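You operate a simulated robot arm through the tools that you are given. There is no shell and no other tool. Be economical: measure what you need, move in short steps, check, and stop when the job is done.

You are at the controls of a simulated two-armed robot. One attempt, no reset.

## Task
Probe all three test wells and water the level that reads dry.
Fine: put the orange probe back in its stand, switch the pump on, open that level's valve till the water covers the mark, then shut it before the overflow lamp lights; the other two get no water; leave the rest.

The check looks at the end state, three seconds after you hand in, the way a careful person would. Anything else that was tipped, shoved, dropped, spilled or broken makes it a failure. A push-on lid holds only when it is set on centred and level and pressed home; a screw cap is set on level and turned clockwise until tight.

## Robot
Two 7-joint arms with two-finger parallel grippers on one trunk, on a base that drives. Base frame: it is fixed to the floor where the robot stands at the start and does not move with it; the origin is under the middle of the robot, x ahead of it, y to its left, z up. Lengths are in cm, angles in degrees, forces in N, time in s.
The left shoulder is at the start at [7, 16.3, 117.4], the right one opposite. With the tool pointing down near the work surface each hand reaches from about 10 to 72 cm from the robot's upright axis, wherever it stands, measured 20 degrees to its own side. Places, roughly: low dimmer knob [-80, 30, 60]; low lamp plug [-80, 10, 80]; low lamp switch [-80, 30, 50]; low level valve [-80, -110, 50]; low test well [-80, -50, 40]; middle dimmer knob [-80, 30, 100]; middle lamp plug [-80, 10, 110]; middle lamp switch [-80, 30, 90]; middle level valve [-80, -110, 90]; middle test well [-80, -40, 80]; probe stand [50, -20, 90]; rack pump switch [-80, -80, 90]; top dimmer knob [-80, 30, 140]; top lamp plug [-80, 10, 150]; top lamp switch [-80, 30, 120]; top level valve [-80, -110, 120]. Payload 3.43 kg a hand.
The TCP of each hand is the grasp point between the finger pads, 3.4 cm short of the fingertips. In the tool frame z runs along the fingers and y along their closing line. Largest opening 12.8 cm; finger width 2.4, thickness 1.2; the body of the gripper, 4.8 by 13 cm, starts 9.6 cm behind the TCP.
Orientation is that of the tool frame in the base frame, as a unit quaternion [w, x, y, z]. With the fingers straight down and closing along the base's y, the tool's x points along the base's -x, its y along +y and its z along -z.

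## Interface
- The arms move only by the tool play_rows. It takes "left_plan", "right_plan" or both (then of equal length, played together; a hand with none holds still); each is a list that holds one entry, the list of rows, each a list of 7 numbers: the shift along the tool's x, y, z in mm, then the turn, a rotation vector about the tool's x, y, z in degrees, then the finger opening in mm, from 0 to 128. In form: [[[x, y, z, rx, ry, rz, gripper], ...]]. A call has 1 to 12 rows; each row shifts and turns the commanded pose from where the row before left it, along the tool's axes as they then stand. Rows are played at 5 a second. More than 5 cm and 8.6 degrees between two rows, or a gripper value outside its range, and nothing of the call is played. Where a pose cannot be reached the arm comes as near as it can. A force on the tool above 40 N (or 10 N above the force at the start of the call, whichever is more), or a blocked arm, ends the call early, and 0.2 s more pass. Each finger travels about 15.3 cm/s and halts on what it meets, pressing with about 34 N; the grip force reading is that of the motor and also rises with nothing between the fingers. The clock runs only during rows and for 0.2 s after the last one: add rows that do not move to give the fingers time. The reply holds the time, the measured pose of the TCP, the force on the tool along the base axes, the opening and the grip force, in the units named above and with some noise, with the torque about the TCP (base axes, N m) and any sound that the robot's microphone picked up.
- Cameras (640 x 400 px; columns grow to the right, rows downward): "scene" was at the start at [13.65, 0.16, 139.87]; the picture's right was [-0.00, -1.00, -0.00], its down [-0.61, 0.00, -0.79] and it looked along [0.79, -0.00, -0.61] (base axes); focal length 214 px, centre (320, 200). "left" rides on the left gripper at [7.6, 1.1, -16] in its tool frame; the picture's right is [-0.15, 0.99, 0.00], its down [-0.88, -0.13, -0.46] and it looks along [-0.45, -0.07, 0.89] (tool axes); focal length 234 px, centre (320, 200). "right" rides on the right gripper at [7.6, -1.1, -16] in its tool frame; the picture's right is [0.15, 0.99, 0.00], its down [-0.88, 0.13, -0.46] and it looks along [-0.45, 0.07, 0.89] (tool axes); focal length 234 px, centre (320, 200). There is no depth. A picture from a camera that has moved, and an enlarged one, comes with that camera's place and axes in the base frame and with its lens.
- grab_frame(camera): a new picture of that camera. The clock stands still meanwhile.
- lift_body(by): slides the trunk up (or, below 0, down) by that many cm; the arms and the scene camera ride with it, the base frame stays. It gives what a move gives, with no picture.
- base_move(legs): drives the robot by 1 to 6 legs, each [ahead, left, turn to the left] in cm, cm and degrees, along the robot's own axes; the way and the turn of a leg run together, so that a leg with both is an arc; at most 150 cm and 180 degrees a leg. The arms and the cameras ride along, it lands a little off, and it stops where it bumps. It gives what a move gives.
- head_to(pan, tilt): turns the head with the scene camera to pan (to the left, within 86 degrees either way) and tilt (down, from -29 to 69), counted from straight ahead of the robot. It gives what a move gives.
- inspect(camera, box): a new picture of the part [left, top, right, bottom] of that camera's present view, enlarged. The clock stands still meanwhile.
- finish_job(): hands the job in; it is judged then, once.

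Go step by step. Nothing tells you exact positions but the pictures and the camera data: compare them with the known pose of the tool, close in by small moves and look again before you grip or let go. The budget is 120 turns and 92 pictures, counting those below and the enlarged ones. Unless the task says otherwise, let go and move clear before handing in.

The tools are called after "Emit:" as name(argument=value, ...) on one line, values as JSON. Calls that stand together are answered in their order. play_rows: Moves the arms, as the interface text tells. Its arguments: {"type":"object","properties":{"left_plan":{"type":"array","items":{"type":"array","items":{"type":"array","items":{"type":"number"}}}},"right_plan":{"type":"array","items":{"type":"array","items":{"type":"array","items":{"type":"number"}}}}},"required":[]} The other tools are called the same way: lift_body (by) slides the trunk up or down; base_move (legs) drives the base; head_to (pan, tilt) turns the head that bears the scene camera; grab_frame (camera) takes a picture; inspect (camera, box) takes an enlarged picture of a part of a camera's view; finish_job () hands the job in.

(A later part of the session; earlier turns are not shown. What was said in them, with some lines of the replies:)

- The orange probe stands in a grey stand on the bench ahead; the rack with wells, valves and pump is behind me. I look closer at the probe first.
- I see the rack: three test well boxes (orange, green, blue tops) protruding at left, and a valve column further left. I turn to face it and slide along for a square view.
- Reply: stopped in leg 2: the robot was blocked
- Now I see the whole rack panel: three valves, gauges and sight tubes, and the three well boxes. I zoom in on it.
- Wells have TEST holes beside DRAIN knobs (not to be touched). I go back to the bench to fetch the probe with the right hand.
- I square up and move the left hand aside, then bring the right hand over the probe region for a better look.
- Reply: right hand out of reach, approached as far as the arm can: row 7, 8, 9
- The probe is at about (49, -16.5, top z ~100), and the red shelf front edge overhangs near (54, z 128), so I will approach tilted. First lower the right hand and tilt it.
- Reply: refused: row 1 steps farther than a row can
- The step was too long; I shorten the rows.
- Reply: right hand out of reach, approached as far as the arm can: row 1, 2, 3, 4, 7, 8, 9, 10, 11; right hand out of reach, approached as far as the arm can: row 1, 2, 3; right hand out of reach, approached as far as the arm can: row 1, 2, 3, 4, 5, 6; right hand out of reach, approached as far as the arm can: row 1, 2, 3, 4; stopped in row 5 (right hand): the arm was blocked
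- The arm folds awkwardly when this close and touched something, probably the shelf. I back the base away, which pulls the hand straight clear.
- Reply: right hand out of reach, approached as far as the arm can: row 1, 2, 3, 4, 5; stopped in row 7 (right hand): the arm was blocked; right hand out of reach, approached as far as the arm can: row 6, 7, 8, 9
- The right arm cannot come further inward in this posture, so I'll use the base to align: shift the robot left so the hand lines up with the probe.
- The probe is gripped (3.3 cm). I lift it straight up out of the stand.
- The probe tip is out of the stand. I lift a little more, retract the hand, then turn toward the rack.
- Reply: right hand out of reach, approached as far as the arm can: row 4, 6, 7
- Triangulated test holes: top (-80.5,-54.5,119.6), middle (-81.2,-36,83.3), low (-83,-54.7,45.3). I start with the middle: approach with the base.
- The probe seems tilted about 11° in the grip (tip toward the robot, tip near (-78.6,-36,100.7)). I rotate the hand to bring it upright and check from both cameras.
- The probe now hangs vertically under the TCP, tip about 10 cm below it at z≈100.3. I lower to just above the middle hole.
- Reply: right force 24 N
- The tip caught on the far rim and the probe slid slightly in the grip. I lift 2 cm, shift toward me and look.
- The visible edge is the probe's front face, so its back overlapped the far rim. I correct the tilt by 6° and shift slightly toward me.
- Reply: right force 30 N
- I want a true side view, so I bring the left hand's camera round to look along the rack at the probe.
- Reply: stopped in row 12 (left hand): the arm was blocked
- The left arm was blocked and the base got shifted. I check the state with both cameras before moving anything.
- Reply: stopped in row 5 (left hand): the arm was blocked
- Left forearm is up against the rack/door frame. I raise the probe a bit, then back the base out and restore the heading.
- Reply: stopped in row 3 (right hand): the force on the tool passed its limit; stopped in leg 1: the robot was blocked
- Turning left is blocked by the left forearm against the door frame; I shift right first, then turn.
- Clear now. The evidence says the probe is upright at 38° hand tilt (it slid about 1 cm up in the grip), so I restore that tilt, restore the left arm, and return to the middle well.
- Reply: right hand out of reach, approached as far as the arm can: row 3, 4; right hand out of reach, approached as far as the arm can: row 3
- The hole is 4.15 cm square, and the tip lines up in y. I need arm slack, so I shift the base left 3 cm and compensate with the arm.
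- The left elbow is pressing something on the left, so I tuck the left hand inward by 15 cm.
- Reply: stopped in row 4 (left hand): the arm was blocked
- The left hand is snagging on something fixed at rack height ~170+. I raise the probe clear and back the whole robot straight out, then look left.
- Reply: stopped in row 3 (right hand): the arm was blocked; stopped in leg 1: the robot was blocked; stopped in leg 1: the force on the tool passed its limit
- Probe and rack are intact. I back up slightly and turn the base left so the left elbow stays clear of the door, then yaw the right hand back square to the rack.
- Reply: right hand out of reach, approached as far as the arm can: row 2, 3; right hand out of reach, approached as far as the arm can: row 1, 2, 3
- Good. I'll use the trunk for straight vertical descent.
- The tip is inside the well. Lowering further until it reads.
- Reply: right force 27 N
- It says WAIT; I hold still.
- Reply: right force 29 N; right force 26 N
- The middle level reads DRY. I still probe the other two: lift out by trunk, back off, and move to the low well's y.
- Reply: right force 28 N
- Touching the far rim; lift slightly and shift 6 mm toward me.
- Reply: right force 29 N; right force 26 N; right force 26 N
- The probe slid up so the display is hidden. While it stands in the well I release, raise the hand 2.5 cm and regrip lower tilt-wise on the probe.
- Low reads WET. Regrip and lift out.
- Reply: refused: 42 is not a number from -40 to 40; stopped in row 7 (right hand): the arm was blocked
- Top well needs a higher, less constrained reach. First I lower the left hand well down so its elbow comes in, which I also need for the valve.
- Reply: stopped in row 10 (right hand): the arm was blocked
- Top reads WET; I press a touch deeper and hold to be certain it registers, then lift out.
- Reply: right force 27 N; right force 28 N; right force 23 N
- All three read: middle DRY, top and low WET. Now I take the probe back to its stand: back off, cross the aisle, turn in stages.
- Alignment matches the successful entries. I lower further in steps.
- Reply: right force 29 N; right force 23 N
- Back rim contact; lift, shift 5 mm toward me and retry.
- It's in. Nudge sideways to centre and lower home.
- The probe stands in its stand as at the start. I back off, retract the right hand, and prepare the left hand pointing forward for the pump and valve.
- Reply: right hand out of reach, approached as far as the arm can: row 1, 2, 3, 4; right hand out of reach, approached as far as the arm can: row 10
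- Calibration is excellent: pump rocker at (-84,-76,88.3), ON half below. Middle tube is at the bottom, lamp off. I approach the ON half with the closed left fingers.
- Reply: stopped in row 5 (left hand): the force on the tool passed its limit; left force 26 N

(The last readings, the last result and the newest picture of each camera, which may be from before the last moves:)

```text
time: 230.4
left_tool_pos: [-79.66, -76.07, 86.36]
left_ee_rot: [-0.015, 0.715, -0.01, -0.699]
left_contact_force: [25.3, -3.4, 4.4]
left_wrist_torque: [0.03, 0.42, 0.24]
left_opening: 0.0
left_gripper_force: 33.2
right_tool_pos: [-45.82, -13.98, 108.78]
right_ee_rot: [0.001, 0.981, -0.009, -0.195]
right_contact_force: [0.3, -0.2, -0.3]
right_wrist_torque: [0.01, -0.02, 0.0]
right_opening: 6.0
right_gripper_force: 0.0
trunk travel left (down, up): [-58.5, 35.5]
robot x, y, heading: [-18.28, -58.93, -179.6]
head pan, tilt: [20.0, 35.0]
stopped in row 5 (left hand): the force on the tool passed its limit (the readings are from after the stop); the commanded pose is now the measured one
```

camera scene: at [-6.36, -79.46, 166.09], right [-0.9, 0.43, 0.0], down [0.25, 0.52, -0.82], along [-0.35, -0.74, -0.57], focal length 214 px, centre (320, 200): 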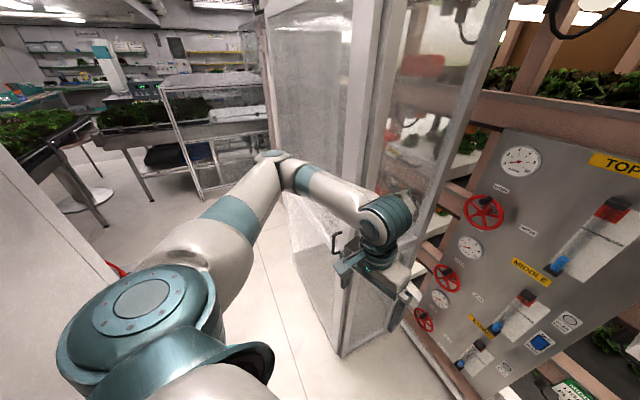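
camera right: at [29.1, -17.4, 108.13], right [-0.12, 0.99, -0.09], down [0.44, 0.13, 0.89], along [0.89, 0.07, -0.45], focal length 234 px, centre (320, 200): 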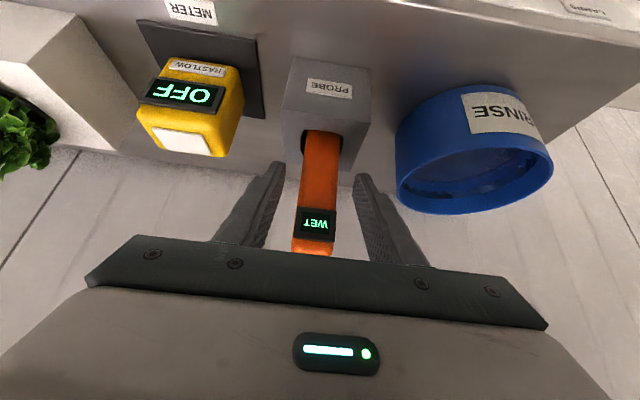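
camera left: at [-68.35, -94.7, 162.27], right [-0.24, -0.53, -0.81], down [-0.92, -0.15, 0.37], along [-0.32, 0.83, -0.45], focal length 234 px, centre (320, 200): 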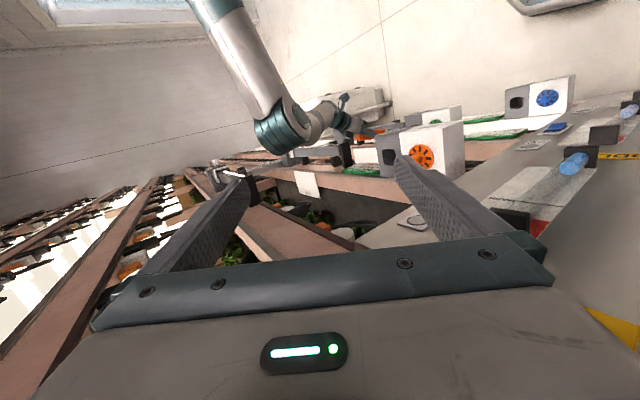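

Rocker was pressed with over 40 N. I back off, turn toward the valve, and re-aim the left hand straight at the rack.

Emit:
base_move(legs=[[-15, 0, 0], [0, 0, 25]])

Emit:
play_rows(left_plan=[[[0, 0, 40, 0, 0, 0, 50], [0, 0, 40, 0, 0, 0, 50], [0, 0, 0, 8, 0, 0, 50], [0, 0, 0, 8, 0, 0, 50], [0, 0, 0, 8, 0, 0, 50], [-25, 0, 0, 0, 0, 0, 50], [-22, 0, 0, 0, 0, 0, 50], [0, 0, 0, 0, 0, 0, 50]]])

```text
time: 233.0
left_tool_pos: [-51.69, -100.68, 86.11]
left_ee_rot: [0.138, 0.701, 0.147, -0.684]
left_contact_force: [0.3, -0.1, -1.0]
left_wrist_torque: [0.01, 0.02, -0.01]
left_opening: 0.0
left_gripper_force: 33.3
right_tool_pos: [-47.53, -30.05, 108.62]
right_ee_rot: [0.043, 0.959, 0.206, -0.189]
right_contact_force: [-0.3, -0.5, 0.1]
right_wrist_torque: [0.03, 0.0, -0.03]
right_opening: 5.98
right_gripper_force: 0.0
trunk travel left (down, up): [-58.5, 35.5]
robot x, y, heading: [-2.69, -58.79, -154.3]
head pan, tilt: [20.0, 35.0]
```

```text
time: 234.8
left_tool_pos: [-59.14, -103.86, 90.71]
left_ee_rot: [-0.011, 0.715, 0.001, -0.699]
left_contact_force: [0.3, 0.5, 0.4]
left_wrist_torque: [0.02, 0.01, -0.01]
left_opening: 4.98
left_gripper_force: 0.1
right_tool_pos: [-47.74, -30.0, 108.71]
right_ee_rot: [0.043, 0.959, 0.207, -0.189]
right_contact_force: [-0.3, 0.4, 0.2]
right_wrist_torque: [-0.01, -0.01, 0.02]
right_opening: 5.99
right_gripper_force: 0.1
trunk travel left (down, up): [-58.5, 35.5]
robot x, y, heading: [-3.6, -58.62, -154.1]
head pan, tilt: [20.0, 35.0]
```

Emit:
base_move(legs=[[12.2, -2.7, 0]])

Emit:
head_to(pan=10, tilt=35)

Emit:
inspect(camera="scene", box=[180, 100, 440, 260])

```text
time: 236.1
left_tool_pos: [-71.42, -106.54, 90.69]
left_ee_rot: [-0.012, 0.715, 0.001, -0.699]
left_contact_force: [-0.1, -0.8, 0.1]
left_wrist_torque: [-0.02, 0.0, -0.04]
left_opening: 4.98
left_gripper_force: 0.1
right_tool_pos: [-59.67, -32.86, 108.63]
right_ee_rot: [0.044, 0.959, 0.206, -0.189]
right_contact_force: [-0.4, -0.8, -0.6]
right_wrist_torque: [-0.02, -0.04, 0.01]
right_opening: 5.98
right_gripper_force: 0.1
trunk travel left (down, up): [-58.5, 35.5]
robot x, y, heading: [-15.7, -61.74, -154.7]
head pan, tilt: [20.0, 35.0]
```

```text
time: 236.8
left_tool_pos: [-71.38, -106.54, 90.71]
left_ee_rot: [-0.012, 0.715, 0.001, -0.699]
left_contact_force: [0.1, 0.2, -0.6]
left_wrist_torque: [-0.02, -0.01, 0.04]
left_opening: 5.0
left_gripper_force: 0.0
right_tool_pos: [-59.56, -32.92, 108.76]
right_ee_rot: [0.042, 0.959, 0.204, -0.19]
right_contact_force: [-1.0, -0.5, -0.5]
right_wrist_torque: [0.0, 0.01, 0.05]
right_opening: 5.99
right_gripper_force: 0.0
trunk travel left (down, up): [-58.5, 35.5]
robot x, y, heading: [-15.54, -61.32, -154.1]
head pan, tilt: [10.0, 35.0]
```

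```text
2.46 times, centred on (310, 180) of scene
camera zoom: at [-27.1, -68.79, 133.39], right [-0.58, 0.81, 0.0], down [0.47, 0.33, -0.82], along [-0.67, -0.48, -0.57], focal length 528 px, centre (345, 249)
```

zoom: 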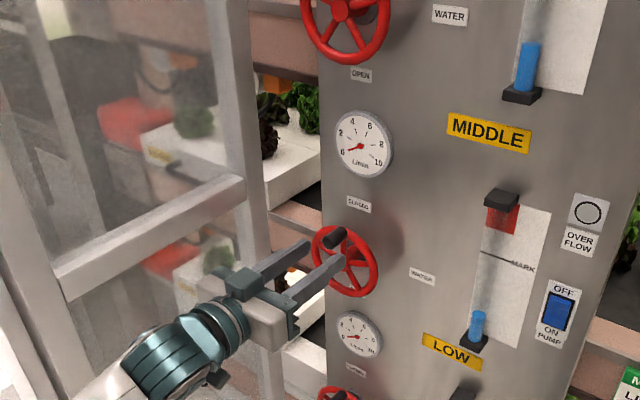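

Fingers line up with the knob between them. I advance 4.5 cm and clamp the knob.

Emit:
play_rows(left_plan=[[[-5, 3, 10, 0, 0, 0, 50], [0, 0, 12, 0, 0, 0, 50], [0, 0, 12, 0, 0, 0, 50], [0, 0, 11, 0, 0, 0, 50], [0, 0, 0, 0, 0, 0, 30], [0, 0, 0, 0, 0, 0, 10], [0, 0, 0, 0, 0, 0, 0], [0, 0, 0, 0, 0, 0, 0]]])

```text
time: 238.6
left_tool_pos: [-75.85, -107.2, 91.2]
left_ee_rot: [-0.011, 0.715, 0.001, -0.699]
left_contact_force: [-1.5, -13.0, 3.6]
left_wrist_torque: [-0.15, -0.6, 1.84]
left_opening: 2.15
left_gripper_force: 45.1
right_tool_pos: [-59.61, -33.12, 108.66]
right_ee_rot: [0.042, 0.959, 0.205, -0.189]
right_contact_force: [-0.3, 0.5, -0.7]
right_wrist_torque: [0.0, -0.01, 0.02]
right_opening: 6.0
right_gripper_force: 0.1
trunk travel left (down, up): [-58.5, 35.5]
robot x, y, heading: [-15.58, -61.71, -154.5]
head pan, tilt: [10.0, 35.0]
```

Emit:
play_rows(left_plan=[[[1, 11, 0, 0, 0, 0, 0], [2.9, 10.8, 0, 0, 0, 0, 0], [4.7, 10.1, 0, 0, 0, 0, 0]]])

```text
time: 239.4
left_tool_pos: [-75.91, -110.12, 90.17]
left_ee_rot: [-0.011, 0.715, 0.001, -0.699]
left_contact_force: [-2.3, 6.6, 1.5]
left_wrist_torque: [0.29, 0.11, 1.22]
left_opening: 2.16
left_gripper_force: 45.1
right_tool_pos: [-59.68, -32.88, 108.67]
right_ee_rot: [0.042, 0.959, 0.204, -0.189]
right_contact_force: [0.1, -0.1, 1.0]
right_wrist_torque: [-0.01, -0.02, 0.0]
right_opening: 6.0
right_gripper_force: 0.1
trunk travel left (down, up): [-58.5, 35.5]
robot x, y, heading: [-15.28, -61.42, -154.5]
head pan, tilt: [10.0, 35.0]
```

Emit:
play_rows(left_plan=[[[6.4, 9.1, 0, 0, 0, 0, 0], [7.9, 7.9, 0, 0, 0, 0, 0], [0, 0, 0, 0, 0, 0, 0], [0, 0, 0, 0, 0, 0, 0], [0, 0, 0, 0, 0, 0, 0]]])

Emit:
inspect(camera="scene", box=[300, 130, 430, 250])

```text
time: 240.6
left_tool_pos: [-75.72, -111.63, 88.75]
left_ee_rot: [-0.011, 0.715, 0.001, -0.699]
left_contact_force: [0.5, 9.8, 2.4]
left_wrist_torque: [0.39, 0.02, 1.26]
left_opening: 2.19
left_gripper_force: 44.9
right_tool_pos: [-59.65, -32.7, 108.66]
right_ee_rot: [0.043, 0.959, 0.204, -0.189]
right_contact_force: [0.1, 0.1, 0.3]
right_wrist_torque: [0.01, -0.03, 0.0]
right_opening: 6.01
right_gripper_force: 0.1
trunk travel left (down, up): [-58.5, 35.5]
robot x, y, heading: [-15.37, -61.65, -154.4]
head pan, tilt: [10.0, 35.0]
```

```text
3.33 times, centred on (365, 190) of scene
camera zoom: at [-27.09, -68.65, 133.4], right [-0.58, 0.81, 0.0], down [0.47, 0.33, -0.82], along [-0.67, -0.48, -0.57], focal length 715 px, centre (170, 233)
```

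zoom: 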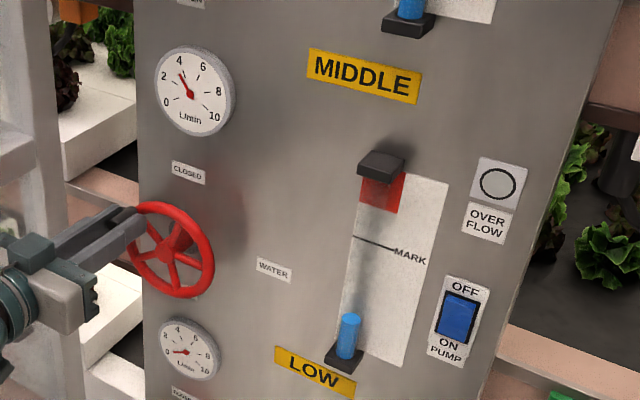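

Pump is on and flow reads about 4 L/min; level barely rising. I open to about 6 L/min and let it run some 10 s.

Emit:
play_rows(left_plan=[[[10.9, 8.7, 0, 0, 0, 0, 0], [12.5, 6.1, 0, 0, 0, 0, 0], [0, 0, 0, 0, 0, 0, 0], [0, 0, 0, 0, 0, 0, 0], [0, 0, 0, 0, 0, 0, 0], [0, 0, 0, 0, 0, 0, 0], [0, 0, 0, 0, 0, 0, 0], [0, 0, 0, 0, 0, 0, 0], [0, 0, 0, 0, 0, 0, 0], [0, 0, 0, 0, 0, 0, 0]]])

Emit:
play_rows(left_plan=[[[0, 0, 0, 0, 0, 0, 0], [0, 0, 0, 0, 0, 0, 0], [0, 0, 0, 0, 0, 0, 0], [0, 0, 0, 0, 0, 0, 0], [0, 0, 0, 0, 0, 0, 0], [0, 0, 0, 0, 0, 0, 0], [0, 0, 0, 0, 0, 0, 0], [0, 0, 0, 0, 0, 0, 0], [0, 0, 0, 0, 0, 0, 0], [0, 0, 0, 0, 0, 0, 0], [0, 0, 0, 0, 0, 0, 0], [0, 0, 0, 0, 0, 0, 0]]])

Emit:
play_rows(left_plan=[[[0, 0, 0, 0, 0, 0, 0], [0, 0, 0, 0, 0, 0, 0], [0, 0, 0, 0, 0, 0, 0], [0, 0, 0, 0, 0, 0, 0], [0, 0, 0, 0, 0, 0, 0], [0, 0, 0, 0, 0, 0, 0], [0, 0, 0, 0, 0, 0, 0], [0, 0, 0, 0, 0, 0, 0], [0, 0, 0, 0, 0, 0, 0], [0, 0, 0, 0, 0, 0, 0], [0, 0, 0, 0, 0, 0, 0], [0, 0, 0, 0, 0, 0, 0]]])

Emit:
inspect(camera="scene", box=[300, 130, 430, 250])

```text
time: 242.8
left_tool_pos: [-75.82, -112.7, 86.53]
left_ee_rot: [-0.011, 0.715, 0.0, -0.699]
left_contact_force: [3.7, 31.0, -3.1]
left_wrist_torque: [0.15, 0.01, 0.87]
left_opening: 2.18
left_gripper_force: 44.9
right_tool_pos: [-59.6, -32.43, 108.61]
right_ee_rot: [0.044, 0.959, 0.204, -0.19]
right_contact_force: [0.2, -0.5, 0.9]
right_wrist_torque: [0.05, 0.02, -0.04]
right_opening: 6.01
right_gripper_force: 0.0
trunk travel left (down, up): [-58.5, 35.5]
robot x, y, heading: [-15.18, -61.91, -154.4]
head pan, tilt: [10.0, 35.0]
```

```text
time: 245.4
left_tool_pos: [-75.88, -112.82, 86.39]
left_ee_rot: [-0.012, 0.715, -0.002, -0.699]
left_contact_force: [5.1, 31.6, -6.0]
left_wrist_torque: [0.07, -0.21, 0.85]
left_opening: 2.23
left_gripper_force: 45.1
right_tool_pos: [-59.58, -32.39, 108.55]
right_ee_rot: [0.044, 0.959, 0.204, -0.191]
right_contact_force: [0.7, -1.2, -1.1]
right_wrist_torque: [-0.02, 0.0, 0.01]
right_opening: 6.0
right_gripper_force: 0.0
trunk travel left (down, up): [-58.5, 35.5]
robot x, y, heading: [-15.69, -61.69, -154.3]
head pan, tilt: [10.0, 35.0]
```

```text
time: 248.0
left_tool_pos: [-75.79, -112.8, 86.34]
left_ee_rot: [-0.012, 0.715, -0.001, -0.699]
left_contact_force: [5.6, 32.0, -5.9]
left_wrist_torque: [0.04, -0.1, 0.88]
left_opening: 2.22
left_gripper_force: 44.7
right_tool_pos: [-59.68, -32.38, 108.65]
right_ee_rot: [0.045, 0.959, 0.204, -0.19]
right_contact_force: [0.6, -0.2, 0.8]
right_wrist_torque: [-0.03, 0.02, 0.03]
right_opening: 6.03
right_gripper_force: 0.1
trunk travel left (down, up): [-58.5, 35.5]
robot x, y, heading: [-15.61, -61.73, -154.6]
head pan, tilt: [10.0, 35.0]
```

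```text
3.33 times, centred on (365, 190) of scene
camera zoom: at [-27.12, -68.42, 133.41], right [-0.58, 0.81, 0.0], down [0.47, 0.33, -0.82], along [-0.67, -0.48, -0.57], focal length 715 px, centre (170, 233)
```

zoom: 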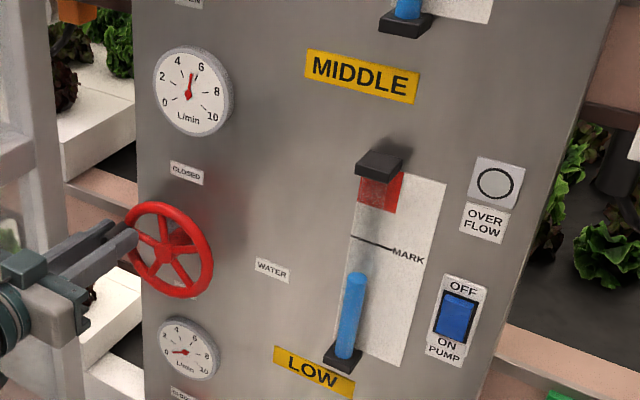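

Level rose about 5.4 px/s; mark needs ~8 s more including closing. I wait 7.4 s, then turn the valve back to closed.

Emit:
play_rows(left_plan=[[[0, 0, 0, 0, 0, 0, 0], [0, 0, 0, 0, 0, 0, 0], [0, 0, 0, 0, 0, 0, 0], [0, 0, 0, 0, 0, 0, 0], [0, 0, 0, 0, 0, 0, 0], [0, 0, 0, 0, 0, 0, 0], [0, 0, 0, 0, 0, 0, 0], [0, 0, 0, 0, 0, 0, 0], [0, 0, 0, 0, 0, 0, 0], [0, 0, 0, 0, 0, 0, 0], [0, 0, 0, 0, 0, 0, 0], [0, 0, 0, 0, 0, 0, 0]]])

Emit:
play_rows(left_plan=[[[0, 0, 0, 0, 0, 0, 0], [0, 0, 0, 0, 0, 0, 0], [0, 0, 0, 0, 0, 0, 0], [0, 0, 0, 0, 0, 0, 0], [0, 0, 0, 0, 0, 0, 0], [0, 0, 0, 0, 0, 0, 0], [0, 0, 0, 0, 0, 0, 0], [0, 0, 0, 0, 0, 0, 0], [0, 0, 0, 0, 0, 0, 0], [0, 0, 0, 0, 0, 0, 0], [0, 0, 0, 0, 0, 0, 0], [0, 0, 0, 0, 0, 0, 0]]])

Emit:
play_rows(left_plan=[[[0, 0, 0, 0, 0, 0, 0], [0, 0, 0, 0, 0, 0, 0], [0, 0, 0, 0, 0, 0, 0], [0, 0, 0, 0, 0, 0, 0], [0, 0, 0, 0, 0, 0, 0], [0, 0, 0, 0, 0, 0, 0], [0, 0, 0, 0, 0, 0, 0], [0, 0, 0, 0, 0, 0, 0], [0, 0, 0, 0, 0, 0, 0], [0, 0, 0, 0, 0, 0, 0]]])

Emit:
play_rows(left_plan=[[[-12.5, -6.1, 0, 0, 0, 0, 0], [-10.9, -8.7, 0, 0, 0, 0, 0], [-7.9, -7.9, 0, 0, 0, 0, 0], [-6.4, -9.1, 0, 0, 0, 0, 0], [-4.7, -10.1, 0, 0, 0, 0, 0], [-2.9, -10.8, 0, 0, 0, 0, 0], [-1, -11, 0, 0, 0, 0, 0], [0.5, -4, 0, 0, 0, 0, 0], [0, 0, 0, 0, 0, 0, 0]]])

```text
time: 250.6
left_tool_pos: [-75.75, -112.71, 86.42]
left_ee_rot: [-0.011, 0.715, -0.001, -0.699]
left_contact_force: [6.4, 31.9, -6.0]
left_wrist_torque: [0.02, -0.12, 0.92]
left_opening: 2.18
left_gripper_force: 44.7
right_tool_pos: [-59.52, -32.47, 108.6]
right_ee_rot: [0.044, 0.959, 0.205, -0.191]
right_contact_force: [0.8, 0.3, -0.4]
right_wrist_torque: [-0.04, -0.02, -0.03]
right_opening: 6.01
right_gripper_force: 0.1
trunk travel left (down, up): [-58.5, 35.5]
robot x, y, heading: [-15.56, -62.12, -154.3]
head pan, tilt: [10.0, 35.0]
```

```text
time: 253.2
left_tool_pos: [-75.85, -112.71, 86.36]
left_ee_rot: [-0.012, 0.716, -0.001, -0.698]
left_contact_force: [5.9, 32.0, -5.8]
left_wrist_torque: [0.04, -0.18, 0.88]
left_opening: 2.2
left_gripper_force: 44.8
right_tool_pos: [-59.63, -32.45, 108.53]
right_ee_rot: [0.044, 0.959, 0.205, -0.191]
right_contact_force: [0.2, -1.1, 0.1]
right_wrist_torque: [0.05, 0.01, 0.01]
right_opening: 6.01
right_gripper_force: 0.0
trunk travel left (down, up): [-58.5, 35.5]
robot x, y, heading: [-15.33, -61.54, -154.3]
head pan, tilt: [10.0, 35.0]
```

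```text
time: 255.4
left_tool_pos: [-75.87, -112.66, 86.45]
left_ee_rot: [-0.011, 0.715, -0.001, -0.699]
left_contact_force: [4.8, 32.3, -5.8]
left_wrist_torque: [0.01, -0.15, 0.88]
left_opening: 2.19
left_gripper_force: 45.3
right_tool_pos: [-59.62, -32.51, 108.52]
right_ee_rot: [0.044, 0.959, 0.205, -0.19]
right_contact_force: [0.1, 0.5, -0.1]
right_wrist_torque: [-0.01, 0.03, 0.0]
right_opening: 6.03
right_gripper_force: 0.0
trunk travel left (down, up): [-58.5, 35.5]
robot x, y, heading: [-15.57, -61.78, -154.2]
head pan, tilt: [10.0, 35.0]
```

```text
time: 257.4
left_tool_pos: [-75.75, -107.25, 91.13]
left_ee_rot: [-0.009, 0.714, 0.004, -0.7]
left_contact_force: [-7.3, -33.2, 16.8]
left_wrist_torque: [-0.28, -0.49, 2.07]
left_opening: 2.16
left_gripper_force: 44.9
right_tool_pos: [-59.71, -33.17, 108.78]
right_ee_rot: [0.041, 0.959, 0.206, -0.19]
right_contact_force: [0.1, -0.6, -0.5]
right_wrist_torque: [0.01, 0.0, 0.0]
right_opening: 6.0
right_gripper_force: 0.1
trunk travel left (down, up): [-58.5, 35.5]
robot x, y, heading: [-15.56, -61.83, -154.3]
head pan, tilt: [10.0, 35.0]
```

The knob is back at its starting pose against the closed stop. I check gauge, level and lamp.

Emit:
inspect(camera="scene", box=[300, 130, 430, 250])

```text
3.33 times, centred on (365, 190) of scene
camera zoom: at [-27.06, -69.17, 133.38], right [-0.58, 0.81, 0.0], down [0.47, 0.34, -0.82], along [-0.67, -0.48, -0.57], focal length 715 px, centre (170, 233)
```

zoom: 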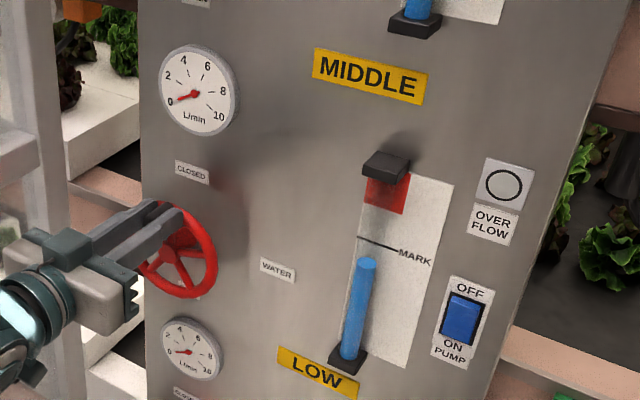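

Valve shut (gauge 0), but the level is still a bit short of the mark — the rise slowed. I reopen the same way for a measured few seconds and look once more before finishing.

Emit:
play_rows(left_plan=[[[-0.5, 4, 0, 0, 0, 0, 0], [1, 11, 0, 0, 0, 0, 0], [2.9, 10.8, 0, 0, 0, 0, 0], [4.7, 10.1, 0, 0, 0, 0, 0], [6.4, 9.1, 0, 0, 0, 0, 0], [7.9, 7.9, 0, 0, 0, 0, 0], [10.9, 8.7, 0, 0, 0, 0, 0], [12.5, 6.1, 0, 0, 0, 0, 0], [0, 0, 0, 0, 0, 0, 0], [0, 0, 0, 0, 0, 0, 0], [0, 0, 0, 0, 0, 0, 0], [0, 0, 0, 0, 0, 0, 0]]])

Emit:
play_rows(left_plan=[[[0, 0, 0, 0, 0, 0, 0], [0, 0, 0, 0, 0, 0, 0], [0, 0, 0, 0, 0, 0, 0], [0, 0, 0, 0, 0, 0, 0], [0, 0, 0, 0, 0, 0, 0], [0, 0, 0, 0, 0, 0, 0], [0, 0, 0, 0, 0, 0, 0], [0, 0, 0, 0, 0, 0, 0], [0, 0, 0, 0, 0, 0, 0], [0, 0, 0, 0, 0, 0, 0], [0, 0, 0, 0, 0, 0, 0], [0, 0, 0, 0, 0, 0, 0]]])

Emit:
play_rows(left_plan=[[[0, 0, 0, 0, 0, 0, 0], [0, 0, 0, 0, 0, 0, 0], [0, 0, 0, 0, 0, 0, 0], [0, 0, 0, 0, 0, 0, 0], [0, 0, 0, 0, 0, 0, 0], [0, 0, 0, 0, 0, 0, 0]]])

Emit:
inspect(camera="scene", box=[300, 130, 430, 250])

```text
time: 260.0
left_tool_pos: [-75.84, -112.76, 86.31]
left_ee_rot: [-0.011, 0.715, 0.0, -0.699]
left_contact_force: [-1.5, 24.7, 0.0]
left_wrist_torque: [0.31, 0.44, 1.02]
left_opening: 2.2
left_gripper_force: 45.6
right_tool_pos: [-59.64, -32.52, 108.57]
right_ee_rot: [0.043, 0.959, 0.205, -0.19]
right_contact_force: [-0.2, -0.8, -0.3]
right_wrist_torque: [-0.02, 0.03, -0.03]
right_opening: 6.0
right_gripper_force: 0.2
trunk travel left (down, up): [-58.5, 35.5]
robot x, y, heading: [-15.27, -61.7, -154.5]
head pan, tilt: [10.0, 35.0]
```

```text
time: 262.6
left_tool_pos: [-75.84, -112.73, 86.41]
left_ee_rot: [-0.011, 0.716, -0.001, -0.698]
left_contact_force: [1.3, 29.9, -5.9]
left_wrist_torque: [0.05, -0.2, 0.93]
left_opening: 2.21
left_gripper_force: 44.8
right_tool_pos: [-59.66, -32.48, 108.71]
right_ee_rot: [0.044, 0.959, 0.205, -0.189]
right_contact_force: [0.1, -0.1, -0.2]
right_wrist_torque: [-0.03, -0.01, -0.02]
right_opening: 6.0
right_gripper_force: 0.1
trunk travel left (down, up): [-58.5, 35.5]
robot x, y, heading: [-15.49, -61.72, -154.6]
head pan, tilt: [10.0, 35.0]
```

```text
time: 264.0
left_tool_pos: [-75.79, -112.73, 86.31]
left_ee_rot: [-0.011, 0.715, -0.001, -0.699]
left_contact_force: [3.0, 29.9, -6.9]
left_wrist_torque: [-0.01, -0.18, 0.89]
left_opening: 2.18
left_gripper_force: 45.0
right_tool_pos: [-59.66, -32.46, 108.57]
right_ee_rot: [0.043, 0.959, 0.205, -0.189]
right_contact_force: [0.3, -0.3, -1.0]
right_wrist_torque: [-0.01, -0.01, -0.01]
right_opening: 6.0
right_gripper_force: 0.1
trunk travel left (down, up): [-58.5, 35.5]
robot x, y, heading: [-15.54, -61.57, -154.3]
head pan, tilt: [10.0, 35.0]
```

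```text
3.33 times, centred on (365, 190) of scene
camera zoom: at [-27.17, -68.45, 133.4], right [-0.58, 0.81, 0.0], down [0.47, 0.33, -0.82], along [-0.67, -0.48, -0.57], focal length 715 px, centre (170, 233)
```

zoom: 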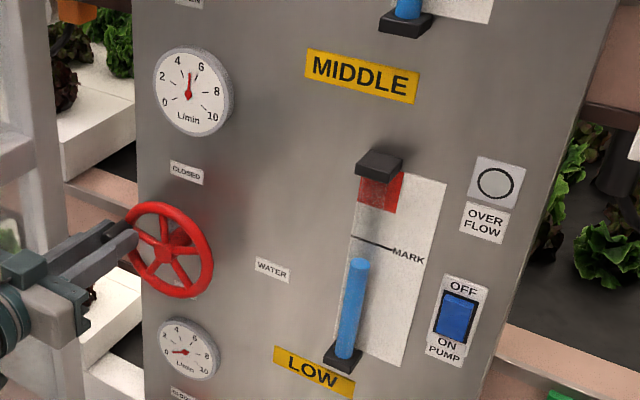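

Gauge ~5 L/min but the level has plateaued just below the mark, so it needs more flow. I open to about 8–9 L/min and run it a while.

Emit:
play_rows(left_plan=[[[10.8, 0.5, 0, 0, 0, 0, 0], [11.1, -0.5, 0, 0, 0, 0, 0], [11.1, -1.5, 0, 0, 0, 0, 0], [10.8, -2.9, 0, 0, 0, 0, 0], [10.1, -4.7, 0, 0, 0, 0, 0], [0, 0, 0, 0, 0, 0, 0], [0, 0, 0, 0, 0, 0, 0], [0, 0, 0, 0, 0, 0, 0]]])

```text
time: 265.8
left_tool_pos: [-75.7, -111.77, 81.36]
left_ee_rot: [-0.011, 0.712, -0.002, -0.702]
left_contact_force: [-17.8, 20.9, 23.6]
left_wrist_torque: [0.24, 0.42, 0.94]
left_opening: 2.19
left_gripper_force: 45.3
right_tool_pos: [-59.63, -32.31, 108.58]
right_ee_rot: [0.044, 0.959, 0.205, -0.19]
right_contact_force: [1.0, 0.3, 0.2]
right_wrist_torque: [0.01, 0.0, -0.01]
right_opening: 6.0
right_gripper_force: 0.0
trunk travel left (down, up): [-58.5, 35.5]
robot x, y, heading: [-15.84, -61.86, -154.0]
head pan, tilt: [10.0, 35.0]
```

Emit:
play_rows(left_plan=[[[0, 0, 0, 0, 0, 0, 0], [0, 0, 0, 0, 0, 0, 0], [0, 0, 0, 0, 0, 0, 0], [0, 0, 0, 0, 0, 0, 0], [0, 0, 0, 0, 0, 0, 0], [0, 0, 0, 0, 0, 0, 0], [0, 0, 0, 0, 0, 0, 0], [0, 0, 0, 0, 0, 0, 0], [0, 0, 0, 0, 0, 0, 0], [0, 0, 0, 0, 0, 0, 0], [0, 0, 0, 0, 0, 0, 0], [0, 0, 0, 0, 0, 0, 0]]])

Emit:
play_rows(left_plan=[[[0, 0, 0, 0, 0, 0, 0], [0, 0, 0, 0, 0, 0, 0], [0, 0, 0, 0, 0, 0, 0], [0, 0, 0, 0, 0, 0, 0], [0, 0, 0, 0, 0, 0, 0], [0, 0, 0, 0, 0, 0, 0], [0, 0, 0, 0, 0, 0, 0], [0, 0, 0, 0, 0, 0, 0], [0, 0, 0, 0, 0, 0, 0], [0, 0, 0, 0, 0, 0, 0], [0, 0, 0, 0, 0, 0, 0], [0, 0, 0, 0, 0, 0, 0]]])

Emit:
play_rows(left_plan=[[[0, 0, 0, 0, 0, 0, 0], [0, 0, 0, 0, 0, 0, 0], [0, 0, 0, 0, 0, 0, 0], [0, 0, 0, 0, 0, 0, 0], [0, 0, 0, 0, 0, 0, 0], [0, 0, 0, 0, 0, 0, 0], [0, 0, 0, 0, 0, 0, 0], [0, 0, 0, 0, 0, 0, 0], [0, 0, 0, 0, 0, 0, 0], [0, 0, 0, 0, 0, 0, 0]]])

Emit:
play_rows(left_plan=[[[-19, 6, 0, 0, 0, 0, 0], [-18, 2, 0, 0, 0, 0, 0], [-17.2, -1.8, 0, 0, 0, 0, 0], [-14.6, -8.5, 0, 0, 0, 0, 0], [-12, -13, 0, 0, 0, 0, 0], [-9, -17, 0, 0, 0, 0, 0], [-5, -19, 0, 0, 0, 0, 0], [-0.7, -3.7, 0, 0, 0, 0, 0], [0, 0, 0, 0, 0, 0, 0]]])

```text
time: 268.4
left_tool_pos: [-75.76, -111.68, 81.28]
left_ee_rot: [-0.012, 0.713, -0.002, -0.701]
left_contact_force: [-17.6, 25.6, 20.9]
left_wrist_torque: [-0.08, 0.44, 0.97]
left_opening: 2.2
left_gripper_force: 45.0
right_tool_pos: [-59.67, -32.32, 108.59]
right_ee_rot: [0.044, 0.959, 0.204, -0.191]
right_contact_force: [-0.7, -0.1, -0.2]
right_wrist_torque: [-0.02, 0.0, 0.0]
right_opening: 5.98
right_gripper_force: 0.1
trunk travel left (down, up): [-58.5, 35.5]
robot x, y, heading: [-15.27, -61.38, -154.4]
head pan, tilt: [10.0, 35.0]
```

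```text
time: 271.0
left_tool_pos: [-75.74, -111.7, 81.25]
left_ee_rot: [-0.012, 0.714, -0.001, -0.7]
left_contact_force: [-14.6, 26.7, 20.3]
left_wrist_torque: [-0.13, 0.27, 0.97]
left_opening: 2.18
left_gripper_force: 45.3
right_tool_pos: [-59.59, -32.42, 108.6]
right_ee_rot: [0.044, 0.959, 0.205, -0.19]
right_contact_force: [0.1, 0.0, -1.0]
right_wrist_torque: [-0.02, -0.01, -0.01]
right_opening: 5.98
right_gripper_force: 0.1
trunk travel left (down, up): [-58.5, 35.5]
robot x, y, heading: [-15.43, -61.84, -154.8]
head pan, tilt: [10.0, 35.0]
```

```text
time: 273.2
left_tool_pos: [-75.95, -111.58, 81.43]
left_ee_rot: [-0.011, 0.713, -0.002, -0.701]
left_contact_force: [-15.5, 26.2, 19.8]
left_wrist_torque: [-0.11, 0.27, 0.92]
left_opening: 2.21
left_gripper_force: 45.4
right_tool_pos: [-59.69, -32.34, 108.59]
right_ee_rot: [0.045, 0.959, 0.205, -0.19]
right_contact_force: [-0.7, -0.5, 0.1]
right_wrist_torque: [-0.01, -0.01, 0.0]
right_opening: 5.98
right_gripper_force: 0.0
trunk travel left (down, up): [-58.5, 35.5]
robot x, y, heading: [-15.4, -61.61, -154.3]
head pan, tilt: [10.0, 35.0]
```

```text
time: 275.2
left_tool_pos: [-75.73, -107.21, 90.99]
left_ee_rot: [-0.01, 0.712, 0.001, -0.702]
left_contact_force: [-4.4, -22.2, 18.1]
left_wrist_torque: [-0.28, 0.3, 1.93]
left_opening: 2.17
left_gripper_force: 44.8
right_tool_pos: [-59.6, -33.05, 108.92]
right_ee_rot: [0.041, 0.959, 0.206, -0.189]
right_contact_force: [-0.1, 0.6, 0.6]
right_wrist_torque: [-0.02, 0.01, -0.01]
right_opening: 5.98
right_gripper_force: 0.2
trunk travel left (down, up): [-58.5, 35.5]
robot x, y, heading: [-15.24, -61.53, -154.2]
head pan, tilt: [10.0, 35.0]
```

The valve knob is back at the closed stop. I press it home once more, release, and move clear.

Emit:
play_rows(left_plan=[[[0, -3, 0, 0, 0, 0, 0], [0, 0, 0, 0, 0, 0, 50], [0, 0, -20, 0, 0, 0, 50], [0, 0, -40, 0, 0, 0, 50], [0, 0, -40, 0, 0, 0, 50]]])

```text
time: 276.4
left_tool_pos: [-65.8, -106.54, 90.96]
left_ee_rot: [-0.012, 0.715, 0.001, -0.699]
left_contact_force: [1.1, -0.6, -0.1]
left_wrist_torque: [0.0, -0.01, 0.02]
left_opening: 4.98
left_gripper_force: 0.0
right_tool_pos: [-59.5, -32.81, 108.67]
right_ee_rot: [0.042, 0.959, 0.204, -0.19]
right_contact_force: [0.1, 0.2, 0.1]
right_wrist_torque: [-0.02, 0.02, 0.01]
right_opening: 6.03
right_gripper_force: 0.0
trunk travel left (down, up): [-58.5, 35.5]
robot x, y, heading: [-15.61, -61.8, -154.5]
head pan, tilt: [10.0, 35.0]
```

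The left hand is clear of the valve, the valve is against its closed stop, and the probe is in its stand. No pictures are left to check further, so I hand in.

Emit:
finish_job()

```text
The job is handed in.
```

I handed the job in, but I could not confirm that the water covers the middle mark. My pictures ran out before the final fill.

- **Readings:** I probed all three wells. The middle read DRY; the top and low read WET.
- **Probe:** It is back in its stand, and I saw it standing there before I left the bench.
- **Pump:** It is on. The middle flow gauge read about 4 to 5 L/min while that valve was open.
- **Middle level:** In my last picture it sat just below the mark and had stopped rising, with the overflow lamp dark. I then opened the valve wider for about 9 seconds and shut it against its closed stop, without seeing the result. The level may have slipped back after closing, or gone past the mark.
- **Other two levels:** I never touched their valves. The low gauge read 0 in every picture that showed it.
- **Bumps:** My arms and base bumped or pressed against fixed things several times, around the rack front, the door frame and probably the red shelf. I saw no damage in the pictures afterwards, but did not check every spot.
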